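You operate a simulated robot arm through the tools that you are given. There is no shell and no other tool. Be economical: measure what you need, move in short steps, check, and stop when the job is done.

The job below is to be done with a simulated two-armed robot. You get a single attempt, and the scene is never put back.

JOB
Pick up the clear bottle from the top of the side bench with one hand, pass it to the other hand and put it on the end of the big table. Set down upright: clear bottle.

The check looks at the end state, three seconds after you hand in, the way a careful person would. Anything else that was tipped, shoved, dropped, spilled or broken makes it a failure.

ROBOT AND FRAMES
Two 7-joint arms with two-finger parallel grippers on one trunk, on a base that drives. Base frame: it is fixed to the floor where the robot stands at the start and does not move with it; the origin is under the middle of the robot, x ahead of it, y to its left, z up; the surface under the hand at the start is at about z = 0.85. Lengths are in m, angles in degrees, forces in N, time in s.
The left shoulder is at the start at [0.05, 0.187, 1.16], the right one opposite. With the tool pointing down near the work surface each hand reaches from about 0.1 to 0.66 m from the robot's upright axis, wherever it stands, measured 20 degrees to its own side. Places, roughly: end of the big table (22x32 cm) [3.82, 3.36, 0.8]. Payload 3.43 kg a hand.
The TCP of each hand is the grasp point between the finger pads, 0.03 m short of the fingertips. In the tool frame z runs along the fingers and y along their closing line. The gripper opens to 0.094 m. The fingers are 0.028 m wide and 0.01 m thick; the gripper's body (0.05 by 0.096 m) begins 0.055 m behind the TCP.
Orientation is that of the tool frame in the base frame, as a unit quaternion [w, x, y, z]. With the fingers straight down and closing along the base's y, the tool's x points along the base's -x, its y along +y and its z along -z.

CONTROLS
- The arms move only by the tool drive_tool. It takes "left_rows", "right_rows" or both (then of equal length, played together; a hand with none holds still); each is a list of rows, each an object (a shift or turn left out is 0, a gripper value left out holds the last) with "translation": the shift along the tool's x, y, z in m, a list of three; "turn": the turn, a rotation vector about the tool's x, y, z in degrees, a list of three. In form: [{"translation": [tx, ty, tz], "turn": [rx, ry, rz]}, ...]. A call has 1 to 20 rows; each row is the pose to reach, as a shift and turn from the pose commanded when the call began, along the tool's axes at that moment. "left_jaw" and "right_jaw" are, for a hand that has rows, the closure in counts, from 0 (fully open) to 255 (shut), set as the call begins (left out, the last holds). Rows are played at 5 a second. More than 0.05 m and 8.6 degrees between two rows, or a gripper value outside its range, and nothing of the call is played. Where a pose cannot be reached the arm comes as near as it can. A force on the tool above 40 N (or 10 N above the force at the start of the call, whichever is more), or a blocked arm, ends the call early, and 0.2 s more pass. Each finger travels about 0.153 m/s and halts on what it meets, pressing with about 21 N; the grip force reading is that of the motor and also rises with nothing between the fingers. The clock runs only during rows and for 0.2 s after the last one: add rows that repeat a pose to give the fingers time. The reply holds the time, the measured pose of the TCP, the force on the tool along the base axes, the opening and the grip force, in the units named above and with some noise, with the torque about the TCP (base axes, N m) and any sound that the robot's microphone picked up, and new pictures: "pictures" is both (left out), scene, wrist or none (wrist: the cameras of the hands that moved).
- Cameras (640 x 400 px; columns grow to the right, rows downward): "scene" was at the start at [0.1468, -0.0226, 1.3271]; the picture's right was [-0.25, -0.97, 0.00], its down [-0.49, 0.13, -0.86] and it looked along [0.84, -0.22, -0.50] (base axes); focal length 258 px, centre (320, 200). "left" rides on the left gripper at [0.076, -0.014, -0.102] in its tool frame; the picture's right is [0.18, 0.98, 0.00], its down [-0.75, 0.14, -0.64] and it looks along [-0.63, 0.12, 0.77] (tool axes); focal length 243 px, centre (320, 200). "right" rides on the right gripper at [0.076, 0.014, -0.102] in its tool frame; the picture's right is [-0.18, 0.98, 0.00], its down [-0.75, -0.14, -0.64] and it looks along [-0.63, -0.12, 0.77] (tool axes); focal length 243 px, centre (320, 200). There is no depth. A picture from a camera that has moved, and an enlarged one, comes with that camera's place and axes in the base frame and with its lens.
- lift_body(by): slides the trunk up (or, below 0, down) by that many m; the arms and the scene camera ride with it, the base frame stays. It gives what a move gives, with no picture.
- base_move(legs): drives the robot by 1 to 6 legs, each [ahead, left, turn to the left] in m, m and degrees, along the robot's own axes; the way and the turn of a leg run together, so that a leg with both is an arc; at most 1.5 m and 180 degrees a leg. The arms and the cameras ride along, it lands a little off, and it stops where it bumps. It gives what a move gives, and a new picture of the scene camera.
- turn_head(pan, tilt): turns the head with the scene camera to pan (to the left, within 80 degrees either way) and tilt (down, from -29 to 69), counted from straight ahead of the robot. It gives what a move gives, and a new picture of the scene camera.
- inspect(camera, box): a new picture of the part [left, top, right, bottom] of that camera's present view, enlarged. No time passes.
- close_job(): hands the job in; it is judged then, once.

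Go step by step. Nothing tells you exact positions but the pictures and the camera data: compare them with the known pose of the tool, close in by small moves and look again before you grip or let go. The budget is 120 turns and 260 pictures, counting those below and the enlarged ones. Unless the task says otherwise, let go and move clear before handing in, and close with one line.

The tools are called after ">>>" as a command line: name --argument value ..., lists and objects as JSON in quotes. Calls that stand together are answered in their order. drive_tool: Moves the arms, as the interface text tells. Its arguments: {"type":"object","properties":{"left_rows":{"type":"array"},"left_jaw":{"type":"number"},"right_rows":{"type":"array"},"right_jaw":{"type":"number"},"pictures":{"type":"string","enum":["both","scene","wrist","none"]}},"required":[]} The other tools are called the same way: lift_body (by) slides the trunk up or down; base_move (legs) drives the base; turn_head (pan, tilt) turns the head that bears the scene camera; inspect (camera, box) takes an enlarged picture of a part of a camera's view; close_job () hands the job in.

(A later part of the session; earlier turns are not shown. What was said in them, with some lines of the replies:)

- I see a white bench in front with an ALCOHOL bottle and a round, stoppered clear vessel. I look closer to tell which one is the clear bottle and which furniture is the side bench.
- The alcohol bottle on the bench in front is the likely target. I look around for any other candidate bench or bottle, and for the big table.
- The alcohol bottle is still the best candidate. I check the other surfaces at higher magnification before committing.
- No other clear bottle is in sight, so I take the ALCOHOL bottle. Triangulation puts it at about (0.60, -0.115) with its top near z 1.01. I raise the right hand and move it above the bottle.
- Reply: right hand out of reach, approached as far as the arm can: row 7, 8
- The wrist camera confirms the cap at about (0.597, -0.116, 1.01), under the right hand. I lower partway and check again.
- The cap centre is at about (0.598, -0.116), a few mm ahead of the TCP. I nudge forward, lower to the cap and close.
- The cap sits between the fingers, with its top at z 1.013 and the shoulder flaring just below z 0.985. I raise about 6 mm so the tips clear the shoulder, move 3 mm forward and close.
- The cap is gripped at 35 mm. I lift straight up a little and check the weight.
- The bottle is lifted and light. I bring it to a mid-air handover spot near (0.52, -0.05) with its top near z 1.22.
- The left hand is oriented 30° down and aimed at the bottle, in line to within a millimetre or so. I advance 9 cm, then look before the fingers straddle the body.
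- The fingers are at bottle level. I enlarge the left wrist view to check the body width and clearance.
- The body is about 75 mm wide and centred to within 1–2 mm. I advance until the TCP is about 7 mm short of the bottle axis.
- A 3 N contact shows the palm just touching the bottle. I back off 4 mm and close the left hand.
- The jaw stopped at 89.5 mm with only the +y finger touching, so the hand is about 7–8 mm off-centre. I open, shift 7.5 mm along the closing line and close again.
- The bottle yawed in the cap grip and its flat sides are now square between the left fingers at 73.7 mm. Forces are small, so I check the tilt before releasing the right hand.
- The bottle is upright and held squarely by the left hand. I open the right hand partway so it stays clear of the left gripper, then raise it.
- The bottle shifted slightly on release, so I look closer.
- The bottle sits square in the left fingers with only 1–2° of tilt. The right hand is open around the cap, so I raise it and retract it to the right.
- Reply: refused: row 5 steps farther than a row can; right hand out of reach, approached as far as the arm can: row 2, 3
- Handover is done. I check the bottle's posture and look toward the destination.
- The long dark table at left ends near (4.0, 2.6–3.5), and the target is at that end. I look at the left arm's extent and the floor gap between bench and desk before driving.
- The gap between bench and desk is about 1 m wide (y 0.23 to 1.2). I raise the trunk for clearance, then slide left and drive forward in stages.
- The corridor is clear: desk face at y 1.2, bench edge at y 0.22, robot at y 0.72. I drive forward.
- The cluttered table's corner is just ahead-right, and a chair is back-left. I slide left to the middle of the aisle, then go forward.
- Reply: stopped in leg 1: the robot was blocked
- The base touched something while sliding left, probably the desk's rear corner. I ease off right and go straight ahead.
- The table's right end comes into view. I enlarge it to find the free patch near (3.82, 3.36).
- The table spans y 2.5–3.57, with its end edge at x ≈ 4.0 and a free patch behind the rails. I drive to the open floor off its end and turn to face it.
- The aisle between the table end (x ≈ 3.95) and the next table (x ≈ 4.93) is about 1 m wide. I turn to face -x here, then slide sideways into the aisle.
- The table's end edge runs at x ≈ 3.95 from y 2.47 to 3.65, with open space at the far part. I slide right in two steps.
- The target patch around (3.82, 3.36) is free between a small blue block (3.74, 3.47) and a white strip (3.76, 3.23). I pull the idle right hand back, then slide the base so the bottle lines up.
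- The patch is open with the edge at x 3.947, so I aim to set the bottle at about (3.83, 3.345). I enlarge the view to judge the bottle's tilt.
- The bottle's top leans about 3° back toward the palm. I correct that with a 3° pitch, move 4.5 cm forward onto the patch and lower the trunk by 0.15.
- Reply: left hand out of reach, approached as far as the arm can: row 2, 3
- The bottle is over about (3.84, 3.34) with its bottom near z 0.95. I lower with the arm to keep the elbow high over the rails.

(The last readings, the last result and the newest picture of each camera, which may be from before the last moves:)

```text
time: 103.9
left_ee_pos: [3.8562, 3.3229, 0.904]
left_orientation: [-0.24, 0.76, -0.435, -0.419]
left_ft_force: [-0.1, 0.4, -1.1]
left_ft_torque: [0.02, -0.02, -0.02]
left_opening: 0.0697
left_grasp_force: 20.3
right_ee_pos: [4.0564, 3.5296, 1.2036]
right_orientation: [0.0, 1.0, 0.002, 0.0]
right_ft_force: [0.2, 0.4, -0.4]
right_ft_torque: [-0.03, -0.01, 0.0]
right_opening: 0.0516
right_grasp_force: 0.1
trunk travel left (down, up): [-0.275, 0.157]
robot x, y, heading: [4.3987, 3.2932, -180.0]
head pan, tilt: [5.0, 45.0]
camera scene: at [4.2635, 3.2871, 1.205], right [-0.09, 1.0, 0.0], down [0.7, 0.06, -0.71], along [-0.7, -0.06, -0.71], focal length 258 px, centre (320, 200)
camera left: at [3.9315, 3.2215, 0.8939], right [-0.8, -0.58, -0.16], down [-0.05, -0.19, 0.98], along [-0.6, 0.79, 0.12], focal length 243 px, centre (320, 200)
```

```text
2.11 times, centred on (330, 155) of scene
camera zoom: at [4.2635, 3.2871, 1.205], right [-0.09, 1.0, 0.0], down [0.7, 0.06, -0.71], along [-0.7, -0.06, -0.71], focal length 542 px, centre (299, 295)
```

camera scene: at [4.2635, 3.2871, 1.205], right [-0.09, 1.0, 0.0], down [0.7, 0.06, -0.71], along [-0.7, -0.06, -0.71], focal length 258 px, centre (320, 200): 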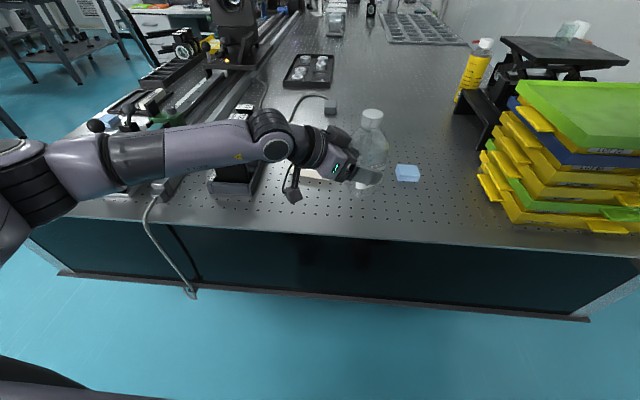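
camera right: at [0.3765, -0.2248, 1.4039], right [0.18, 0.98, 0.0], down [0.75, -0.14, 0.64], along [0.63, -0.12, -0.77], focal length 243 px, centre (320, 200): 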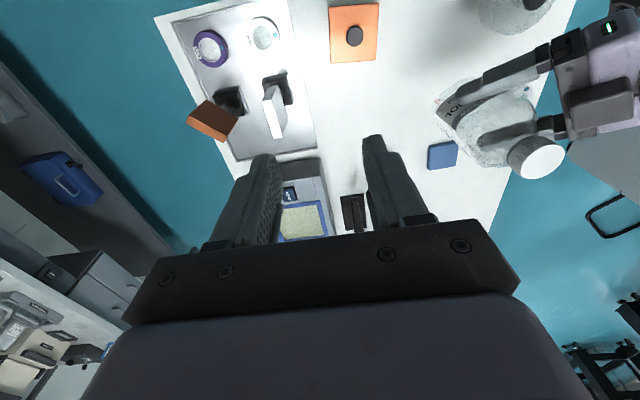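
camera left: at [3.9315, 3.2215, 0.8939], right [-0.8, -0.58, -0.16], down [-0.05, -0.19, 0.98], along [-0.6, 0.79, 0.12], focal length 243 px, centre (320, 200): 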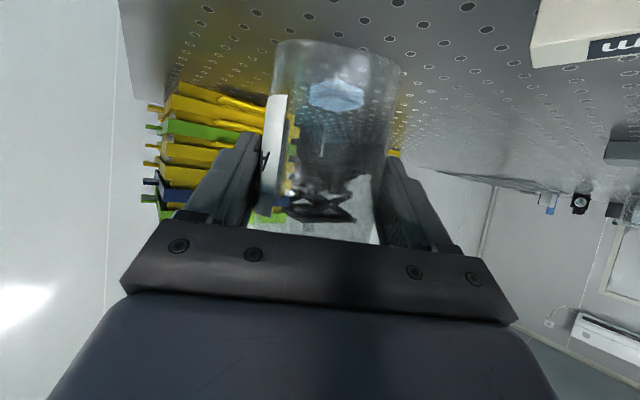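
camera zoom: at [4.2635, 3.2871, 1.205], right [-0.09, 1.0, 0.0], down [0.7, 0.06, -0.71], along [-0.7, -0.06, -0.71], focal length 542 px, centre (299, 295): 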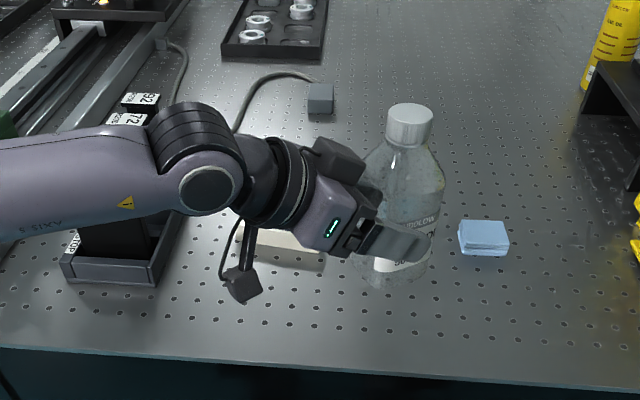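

The bottle's bottom is about 4 cm above the table. I use the right wrist camera as a second view of the tilt.

>>> inspect --camera "right" --box '[320, 0, 640, 200]'

>>> turn_head --pan -3 --tilt 52

>>> inspect --camera "scene" --box '[260, 20, 420, 150]'

```text
2.00 times, centred on (480, 100) of right
camera zoom: at [4.1327, 3.5142, 1.3054], right [-0.18, -0.98, 0.0], down [-0.75, 0.14, 0.64], along [-0.63, 0.12, -0.77], focal length 485 px, centre (0, 400)
```

zoom: 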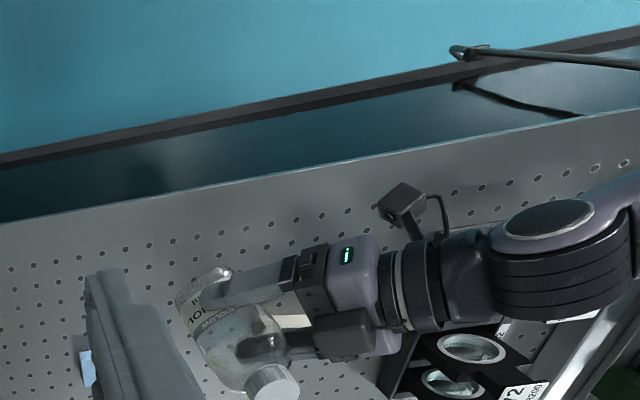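

```text
time: 104.5
left_ee_pos: [3.856, 3.3226, 0.9055]
left_orientation: [-0.24, 0.76, -0.435, -0.419]
left_ft_force: [0.3, 0.4, 0.5]
left_ft_torque: [-0.04, 0.01, 0.02]
left_opening: 0.07
left_grasp_force: 21.0
right_ee_pos: [4.0572, 3.5285, 1.2033]
right_orientation: [0.0, 1.0, 0.002, 0.0]
right_ft_force: [0.2, -0.5, 0.7]
right_ft_torque: [0.01, 0.01, 0.03]
right_opening: 0.0514
right_grasp_force: 0.1
trunk travel left (down, up): [-0.275, 0.157]
robot x, y, heading: [4.4024, 3.2937, -179.8]
head pan, tilt: [-3.0, 52.0]
camera scene: at [4.2694, 3.2981, 1.1955], right [0.05, 1.0, 0.0], down [0.79, -0.04, -0.62], along [-0.62, 0.03, -0.79], focal length 258 px, centre (320, 200)
```

scene: 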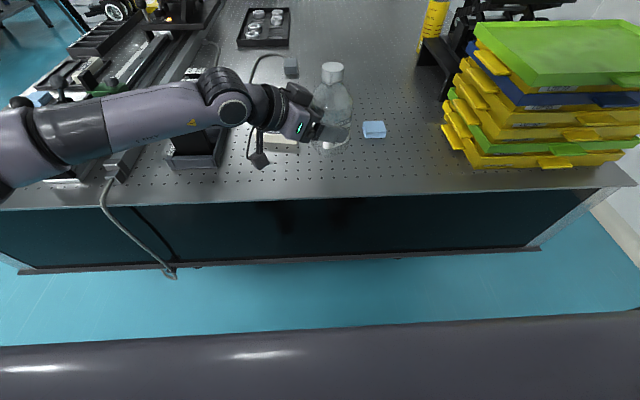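

```text
3.08 times, centred on (340, 85) of scene
camera zoom: at [4.2694, 3.2981, 1.1955], right [0.05, 1.0, 0.0], down [0.79, -0.04, -0.62], along [-0.62, 0.03, -0.79], focal length 792 px, centre (258, 554)
```

zoom: 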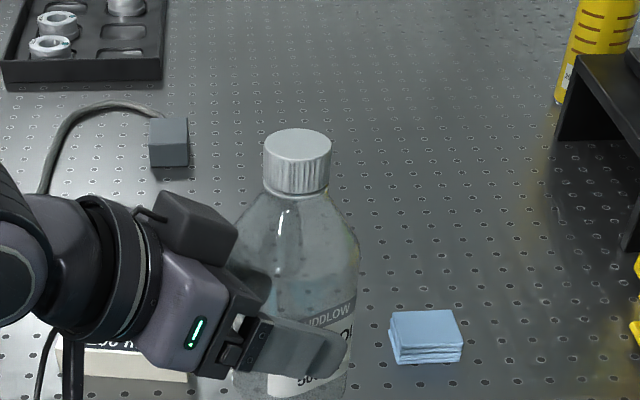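

From here the bottle stands vertical to within a degree. I lower slowly in small steps, watching for contact force.

>>> drive_tool --left_rows '[{"translation": [0.009, 0, 0.0045]}, {"translation": [0.0178, 0, 0.009]}, {"translation": [0.0223, 0, 0.0113]}, {"translation": [0.0267, 0, 0.0136]}, {"translation": [0.0285, 0, 0.0145]}, {"translation": [0.0285, 0, 0.0145]}]'

>>> inspect --camera "scene" --box '[260, 40, 420, 170]'

```text
time: 106.0
left_ee_pos: [3.8559, 3.3226, 0.8725]
left_orientation: [-0.241, 0.759, -0.436, -0.419]
left_ft_force: [-0.4, -0.5, -0.8]
left_ft_torque: [-0.01, 0.02, 0.04]
left_opening: 0.0697
left_grasp_force: 20.9
right_ee_pos: [4.0558, 3.5286, 1.2036]
right_orientation: [0.0, 1.0, 0.002, -0.001]
right_ft_force: [-0.7, -0.4, 0.1]
right_ft_torque: [-0.03, 0.02, 0.01]
right_opening: 0.0513
right_grasp_force: 0.0
trunk travel left (down, up): [-0.275, 0.157]
robot x, y, heading: [4.4002, 3.2942, -180.2]
head pan, tilt: [-3.0, 52.0]
camera scene: at [4.2694, 3.2981, 1.1954], right [0.05, 1.0, 0.0], down [0.79, -0.04, -0.62], along [-0.61, 0.03, -0.79], focal length 258 px, centre (320, 200)
camera left: at [3.9325, 3.2199, 0.8624], right [-0.8, -0.58, -0.16], down [-0.05, -0.19, 0.98], along [-0.6, 0.79, 0.12], focal length 243 px, centre (320, 200)
```

scene: 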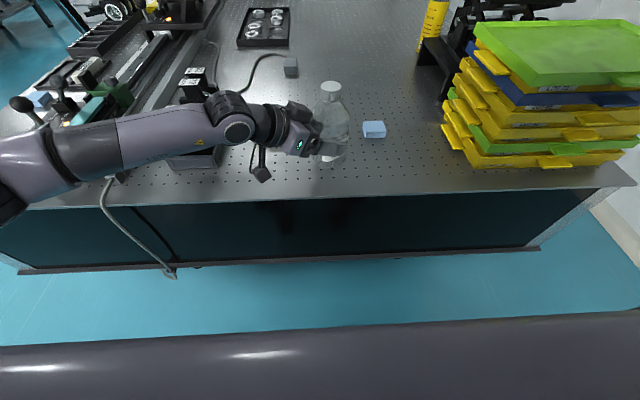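
left: 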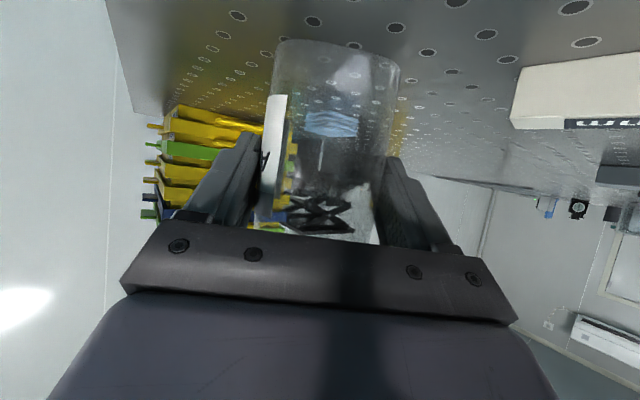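

```text
3.08 times, centred on (340, 105) of scene
camera zoom: at [4.2694, 3.2981, 1.1954], right [0.05, 1.0, 0.0], down [0.79, -0.04, -0.62], along [-0.61, 0.03, -0.79], focal length 792 px, centre (258, 492)
```

zoom: 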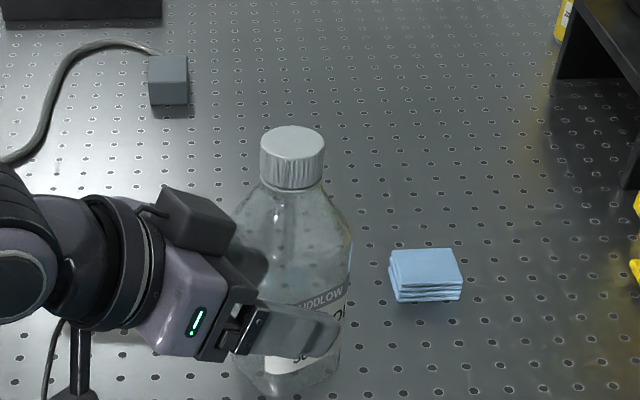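

No contact yet, with the bottle still a few mm above the table. I go on down in 2 mm steps.

>>> drive_tool --left_rows '[{"translation": [0.0018, 0, 0.0009]}, {"translation": [0.0036, 0, 0.0018]}, {"translation": [0.0054, 0, 0.0027]}, {"translation": [0.0071, 0, 0.0036]}, {"translation": [0.0071, 0, 0.0036]}]' --pictures "none"

>>> inspect --camera "left" --box '[200, 0, 480, 180]'

```text
time: 107.2
left_ee_pos: [3.8548, 3.3218, 0.8658]
left_orientation: [-0.24, 0.759, -0.435, -0.42]
left_ft_force: [-0.8, -0.3, 4.3]
left_ft_torque: [0.14, 0.06, 0.01]
left_opening: 0.0698
left_grasp_force: 21.2
right_ee_pos: [4.0576, 3.5274, 1.2034]
right_orientation: [0.0, 1.0, 0.001, -0.001]
right_ft_force: [0.1, -0.2, -0.4]
right_ft_torque: [0.02, 0.02, 0.0]
right_opening: 0.0514
right_grasp_force: 0.0
trunk travel left (down, up): [-0.275, 0.157]
robot x, y, heading: [4.4014, 3.2949, -179.6]
head pan, tilt: [-3.0, 52.0]
```

```text
2.22 times, centred on (340, 90) of left
camera zoom: at [3.9312, 3.2192, 0.8557], right [-0.8, -0.58, -0.16], down [-0.05, -0.19, 0.98], along [-0.6, 0.79, 0.13], focal length 539 px, centre (276, 444)
```

zoom: 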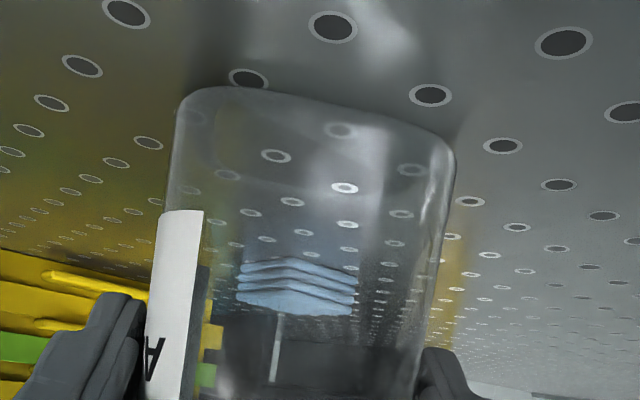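

The bottle has touched the table, with 4 N upward. I press another 1 mm to seat it, then open the left hand.

>>> drive_tool --left_rows '[{"translation": [0.0009, 0, 0.0004]}, {"translation": [0.0009, 0, 0.0004]}]' --pictures "none"

>>> drive_tool --left_rows '[{"translation": [0, 0, 0]}, {"translation": [0, 0, 0]}, {"translation": [0, 0, 0]}]' --left_jaw 0

>>> inspect --camera "scene" --box '[260, 40, 420, 170]'

```text
time: 107.8
left_ee_pos: [3.8546, 3.3216, 0.8663]
left_orientation: [-0.241, 0.758, -0.435, -0.421]
left_ft_force: [1.4, -2.4, 10.4]
left_ft_torque: [0.12, -0.14, -0.03]
left_opening: 0.0699
left_grasp_force: 21.5
right_ee_pos: [4.0577, 3.5288, 1.2038]
right_orientation: [0.0, 1.0, 0.002, -0.001]
right_ft_force: [-0.9, 0.3, 0.9]
right_ft_torque: [0.01, -0.01, 0.02]
right_opening: 0.0514
right_grasp_force: 0.1
trunk travel left (down, up): [-0.275, 0.157]
robot x, y, heading: [4.4073, 3.2945, -179.9]
head pan, tilt: [-3.0, 52.0]
```

```text
time: 108.5
left_ee_pos: [3.8536, 3.3214, 0.8639]
left_orientation: [-0.241, 0.759, -0.436, -0.419]
left_ft_force: [1.3, -0.2, -0.9]
left_ft_torque: [0.0, -0.01, -0.01]
left_opening: 0.0941
left_grasp_force: 0.0
right_ee_pos: [4.0567, 3.5279, 1.2017]
right_orientation: [0.0, 1.0, 0.002, 0.0]
right_ft_force: [-0.3, -0.2, 0.0]
right_ft_torque: [0.02, 0.02, 0.02]
right_opening: 0.0518
right_grasp_force: 0.1
trunk travel left (down, up): [-0.275, 0.157]
robot x, y, heading: [4.401, 3.2961, -179.7]
head pan, tilt: [-3.0, 52.0]
camera scene: at [4.2695, 3.2981, 1.1954], right [0.05, 1.0, 0.0], down [0.79, -0.04, -0.62], along [-0.61, 0.03, -0.79], focal length 258 px, centre (320, 200)
camera left: at [3.9309, 3.2193, 0.8538], right [-0.8, -0.58, -0.16], down [-0.05, -0.19, 0.98], along [-0.6, 0.79, 0.12], focal length 243 px, centre (320, 200)
```

scene: 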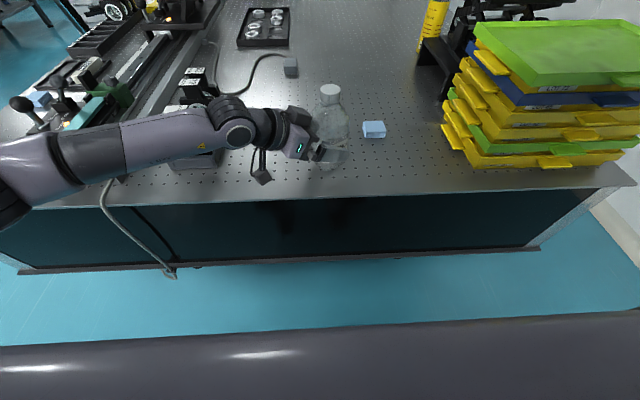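
left: 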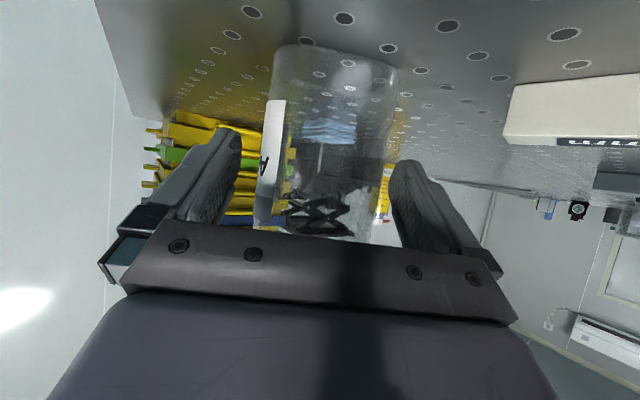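

```text
3.08 times, centred on (340, 105) of scene
camera zoom: at [4.2695, 3.2981, 1.1954], right [0.05, 1.0, 0.0], down [0.79, -0.04, -0.62], along [-0.61, 0.03, -0.79], focal length 792 px, centre (258, 492)
```

zoom: 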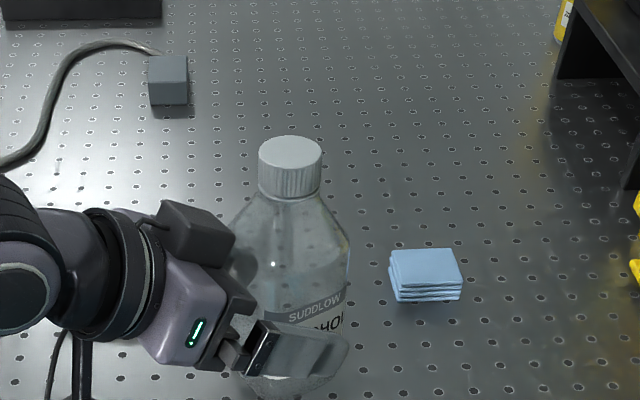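

The bottle stands on its own. I withdraw the left hand back along the fingers, then up.

>>> drive_tool --left_rows '[{"translation": [0, 0, -0.015]}, {"translation": [0, 0, -0.035]}, {"translation": [0, 0, -0.06]}, {"translation": [0, 0, -0.09]}, {"translation": [-0.02, 0, -0.115]}, {"translation": [-0.05, 0, -0.135]}, {"translation": [-0.08, 0, -0.15]}]'

>>> inspect --camera "scene" --box '[180, 20, 440, 210]'

```text
time: 110.2
left_ee_pos: [3.8987, 3.2486, 1.0135]
left_orientation: [-0.241, 0.76, -0.436, -0.418]
left_ft_force: [-0.5, -0.1, 0.7]
left_ft_torque: [0.02, 0.01, -0.01]
left_opening: 0.094
left_grasp_force: 0.0
right_ee_pos: [4.058, 3.5287, 1.2047]
right_orientation: [0.0, 1.0, 0.002, 0.0]
right_ft_force: [0.2, 0.2, 0.1]
right_ft_torque: [-0.02, -0.02, 0.02]
right_opening: 0.0513
right_grasp_force: 0.1
trunk travel left (down, up): [-0.275, 0.157]
robot x, y, heading: [4.4002, 3.2913, -179.6]
head pan, tilt: [-3.0, 52.0]
camera scene: at [4.2695, 3.2983, 1.1954], right [0.05, 1.0, 0.0], down [0.79, -0.04, -0.62], along [-0.61, 0.03, -0.79], focal length 258 px, centre (320, 200)
camera left: at [3.9757, 3.1461, 1.0031], right [-0.8, -0.58, -0.16], down [-0.05, -0.19, 0.98], along [-0.6, 0.79, 0.12], focal length 243 px, centre (320, 200)
```

scene: 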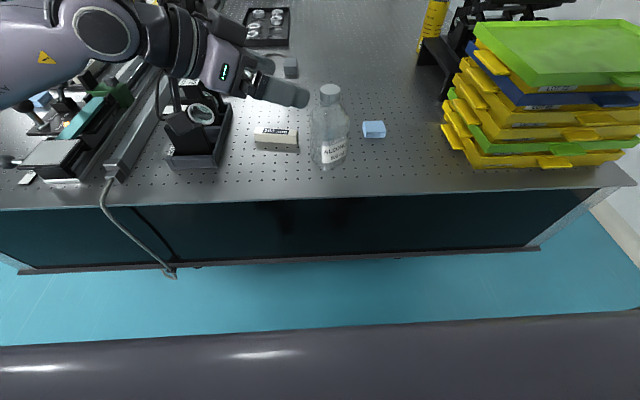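
left: 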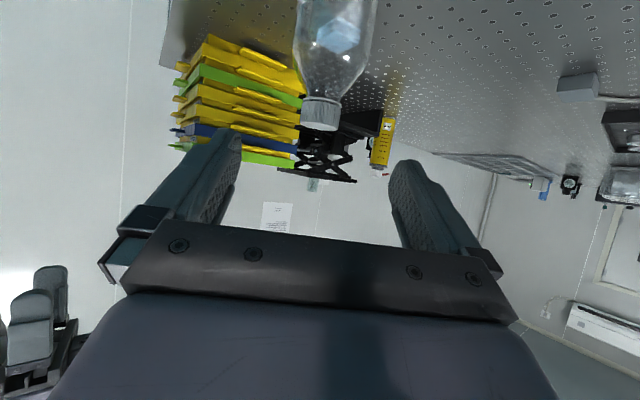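

```text
2.11 times, centred on (310, 115) of scene
camera zoom: at [4.2695, 3.2983, 1.1954], right [0.05, 1.0, 0.0], down [0.79, -0.04, -0.62], along [-0.61, 0.03, -0.79], focal length 542 px, centre (341, 379)
```

zoom: 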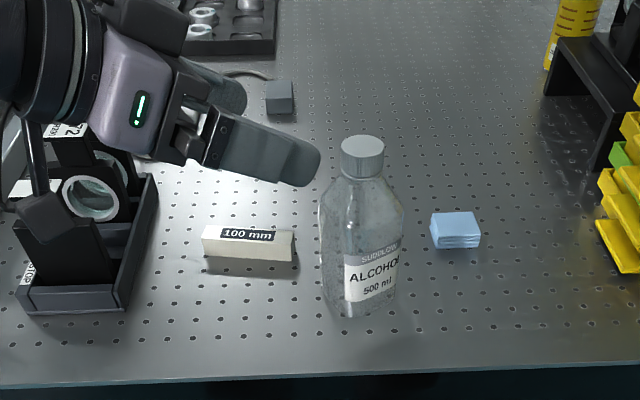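

The bottle stands upright at about (3.86, 3.34) inside the end patch, and nothing around it has moved. I raise the trunk to get the arms well clear, then hand in.

>>> lift_body --by 0.12

>>> turn_head --pan 0 --tilt 45

```text
time: 111.7
left_ee_pos: [3.8992, 3.2484, 1.1325]
left_orientation: [-0.24, 0.76, -0.435, -0.419]
left_ft_force: [1.1, 0.7, -0.3]
left_ft_torque: [-0.01, -0.01, 0.01]
left_opening: 0.0939
left_grasp_force: 0.1
right_ee_pos: [4.0566, 3.5286, 1.3227]
right_orientation: [0.0, 1.0, 0.001, 0.0]
right_ft_force: [0.1, -0.1, -0.3]
right_ft_torque: [-0.01, 0.0, -0.02]
right_opening: 0.0517
right_grasp_force: 0.0
trunk travel left (down, up): [-0.395, 0.037]
robot x, y, heading: [4.401, 3.2953, -179.8]
head pan, tilt: [-3.0, 52.0]
```

```text
time: 112.3
left_ee_pos: [3.8987, 3.2466, 1.132]
left_orientation: [-0.24, 0.76, -0.436, -0.418]
left_ft_force: [0.1, 0.4, 0.3]
left_ft_torque: [0.01, -0.04, -0.01]
left_opening: 0.0941
left_grasp_force: 0.0
right_ee_pos: [4.0568, 3.5284, 1.3219]
right_orientation: [0.0, 1.0, 0.002, 0.0]
right_ft_force: [-0.5, 0.3, 0.1]
right_ft_torque: [-0.01, 0.02, 0.01]
right_opening: 0.0516
right_grasp_force: 0.0
trunk travel left (down, up): [-0.395, 0.037]
robot x, y, heading: [4.4026, 3.2897, -179.8]
head pan, tilt: [0.0, 45.0]
camera scene: at [4.2632, 3.2942, 1.325], right [0.0, 1.0, 0.0], down [0.71, 0.0, -0.71], along [-0.71, 0.0, -0.71], focal length 258 px, centre (320, 200)
```

scene: 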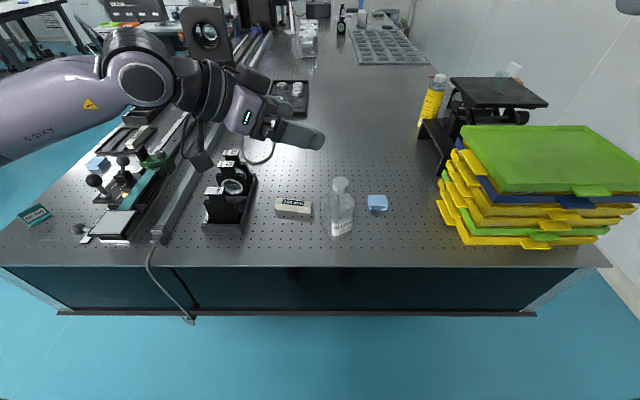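

The bottle stands upright on the end of the big table, everything around it is undisturbed, and both arms are clear, so I hand in.

>>> close_job

```text
The job is handed in.
```

The clear bottle (the 500 ml ALCOHOL bottle) went from the right hand to the left in mid-air and now stands upright on the end of the big table. The base was blocked once in the aisle, probably by the desk corner; I saw nothing moved or tipped.
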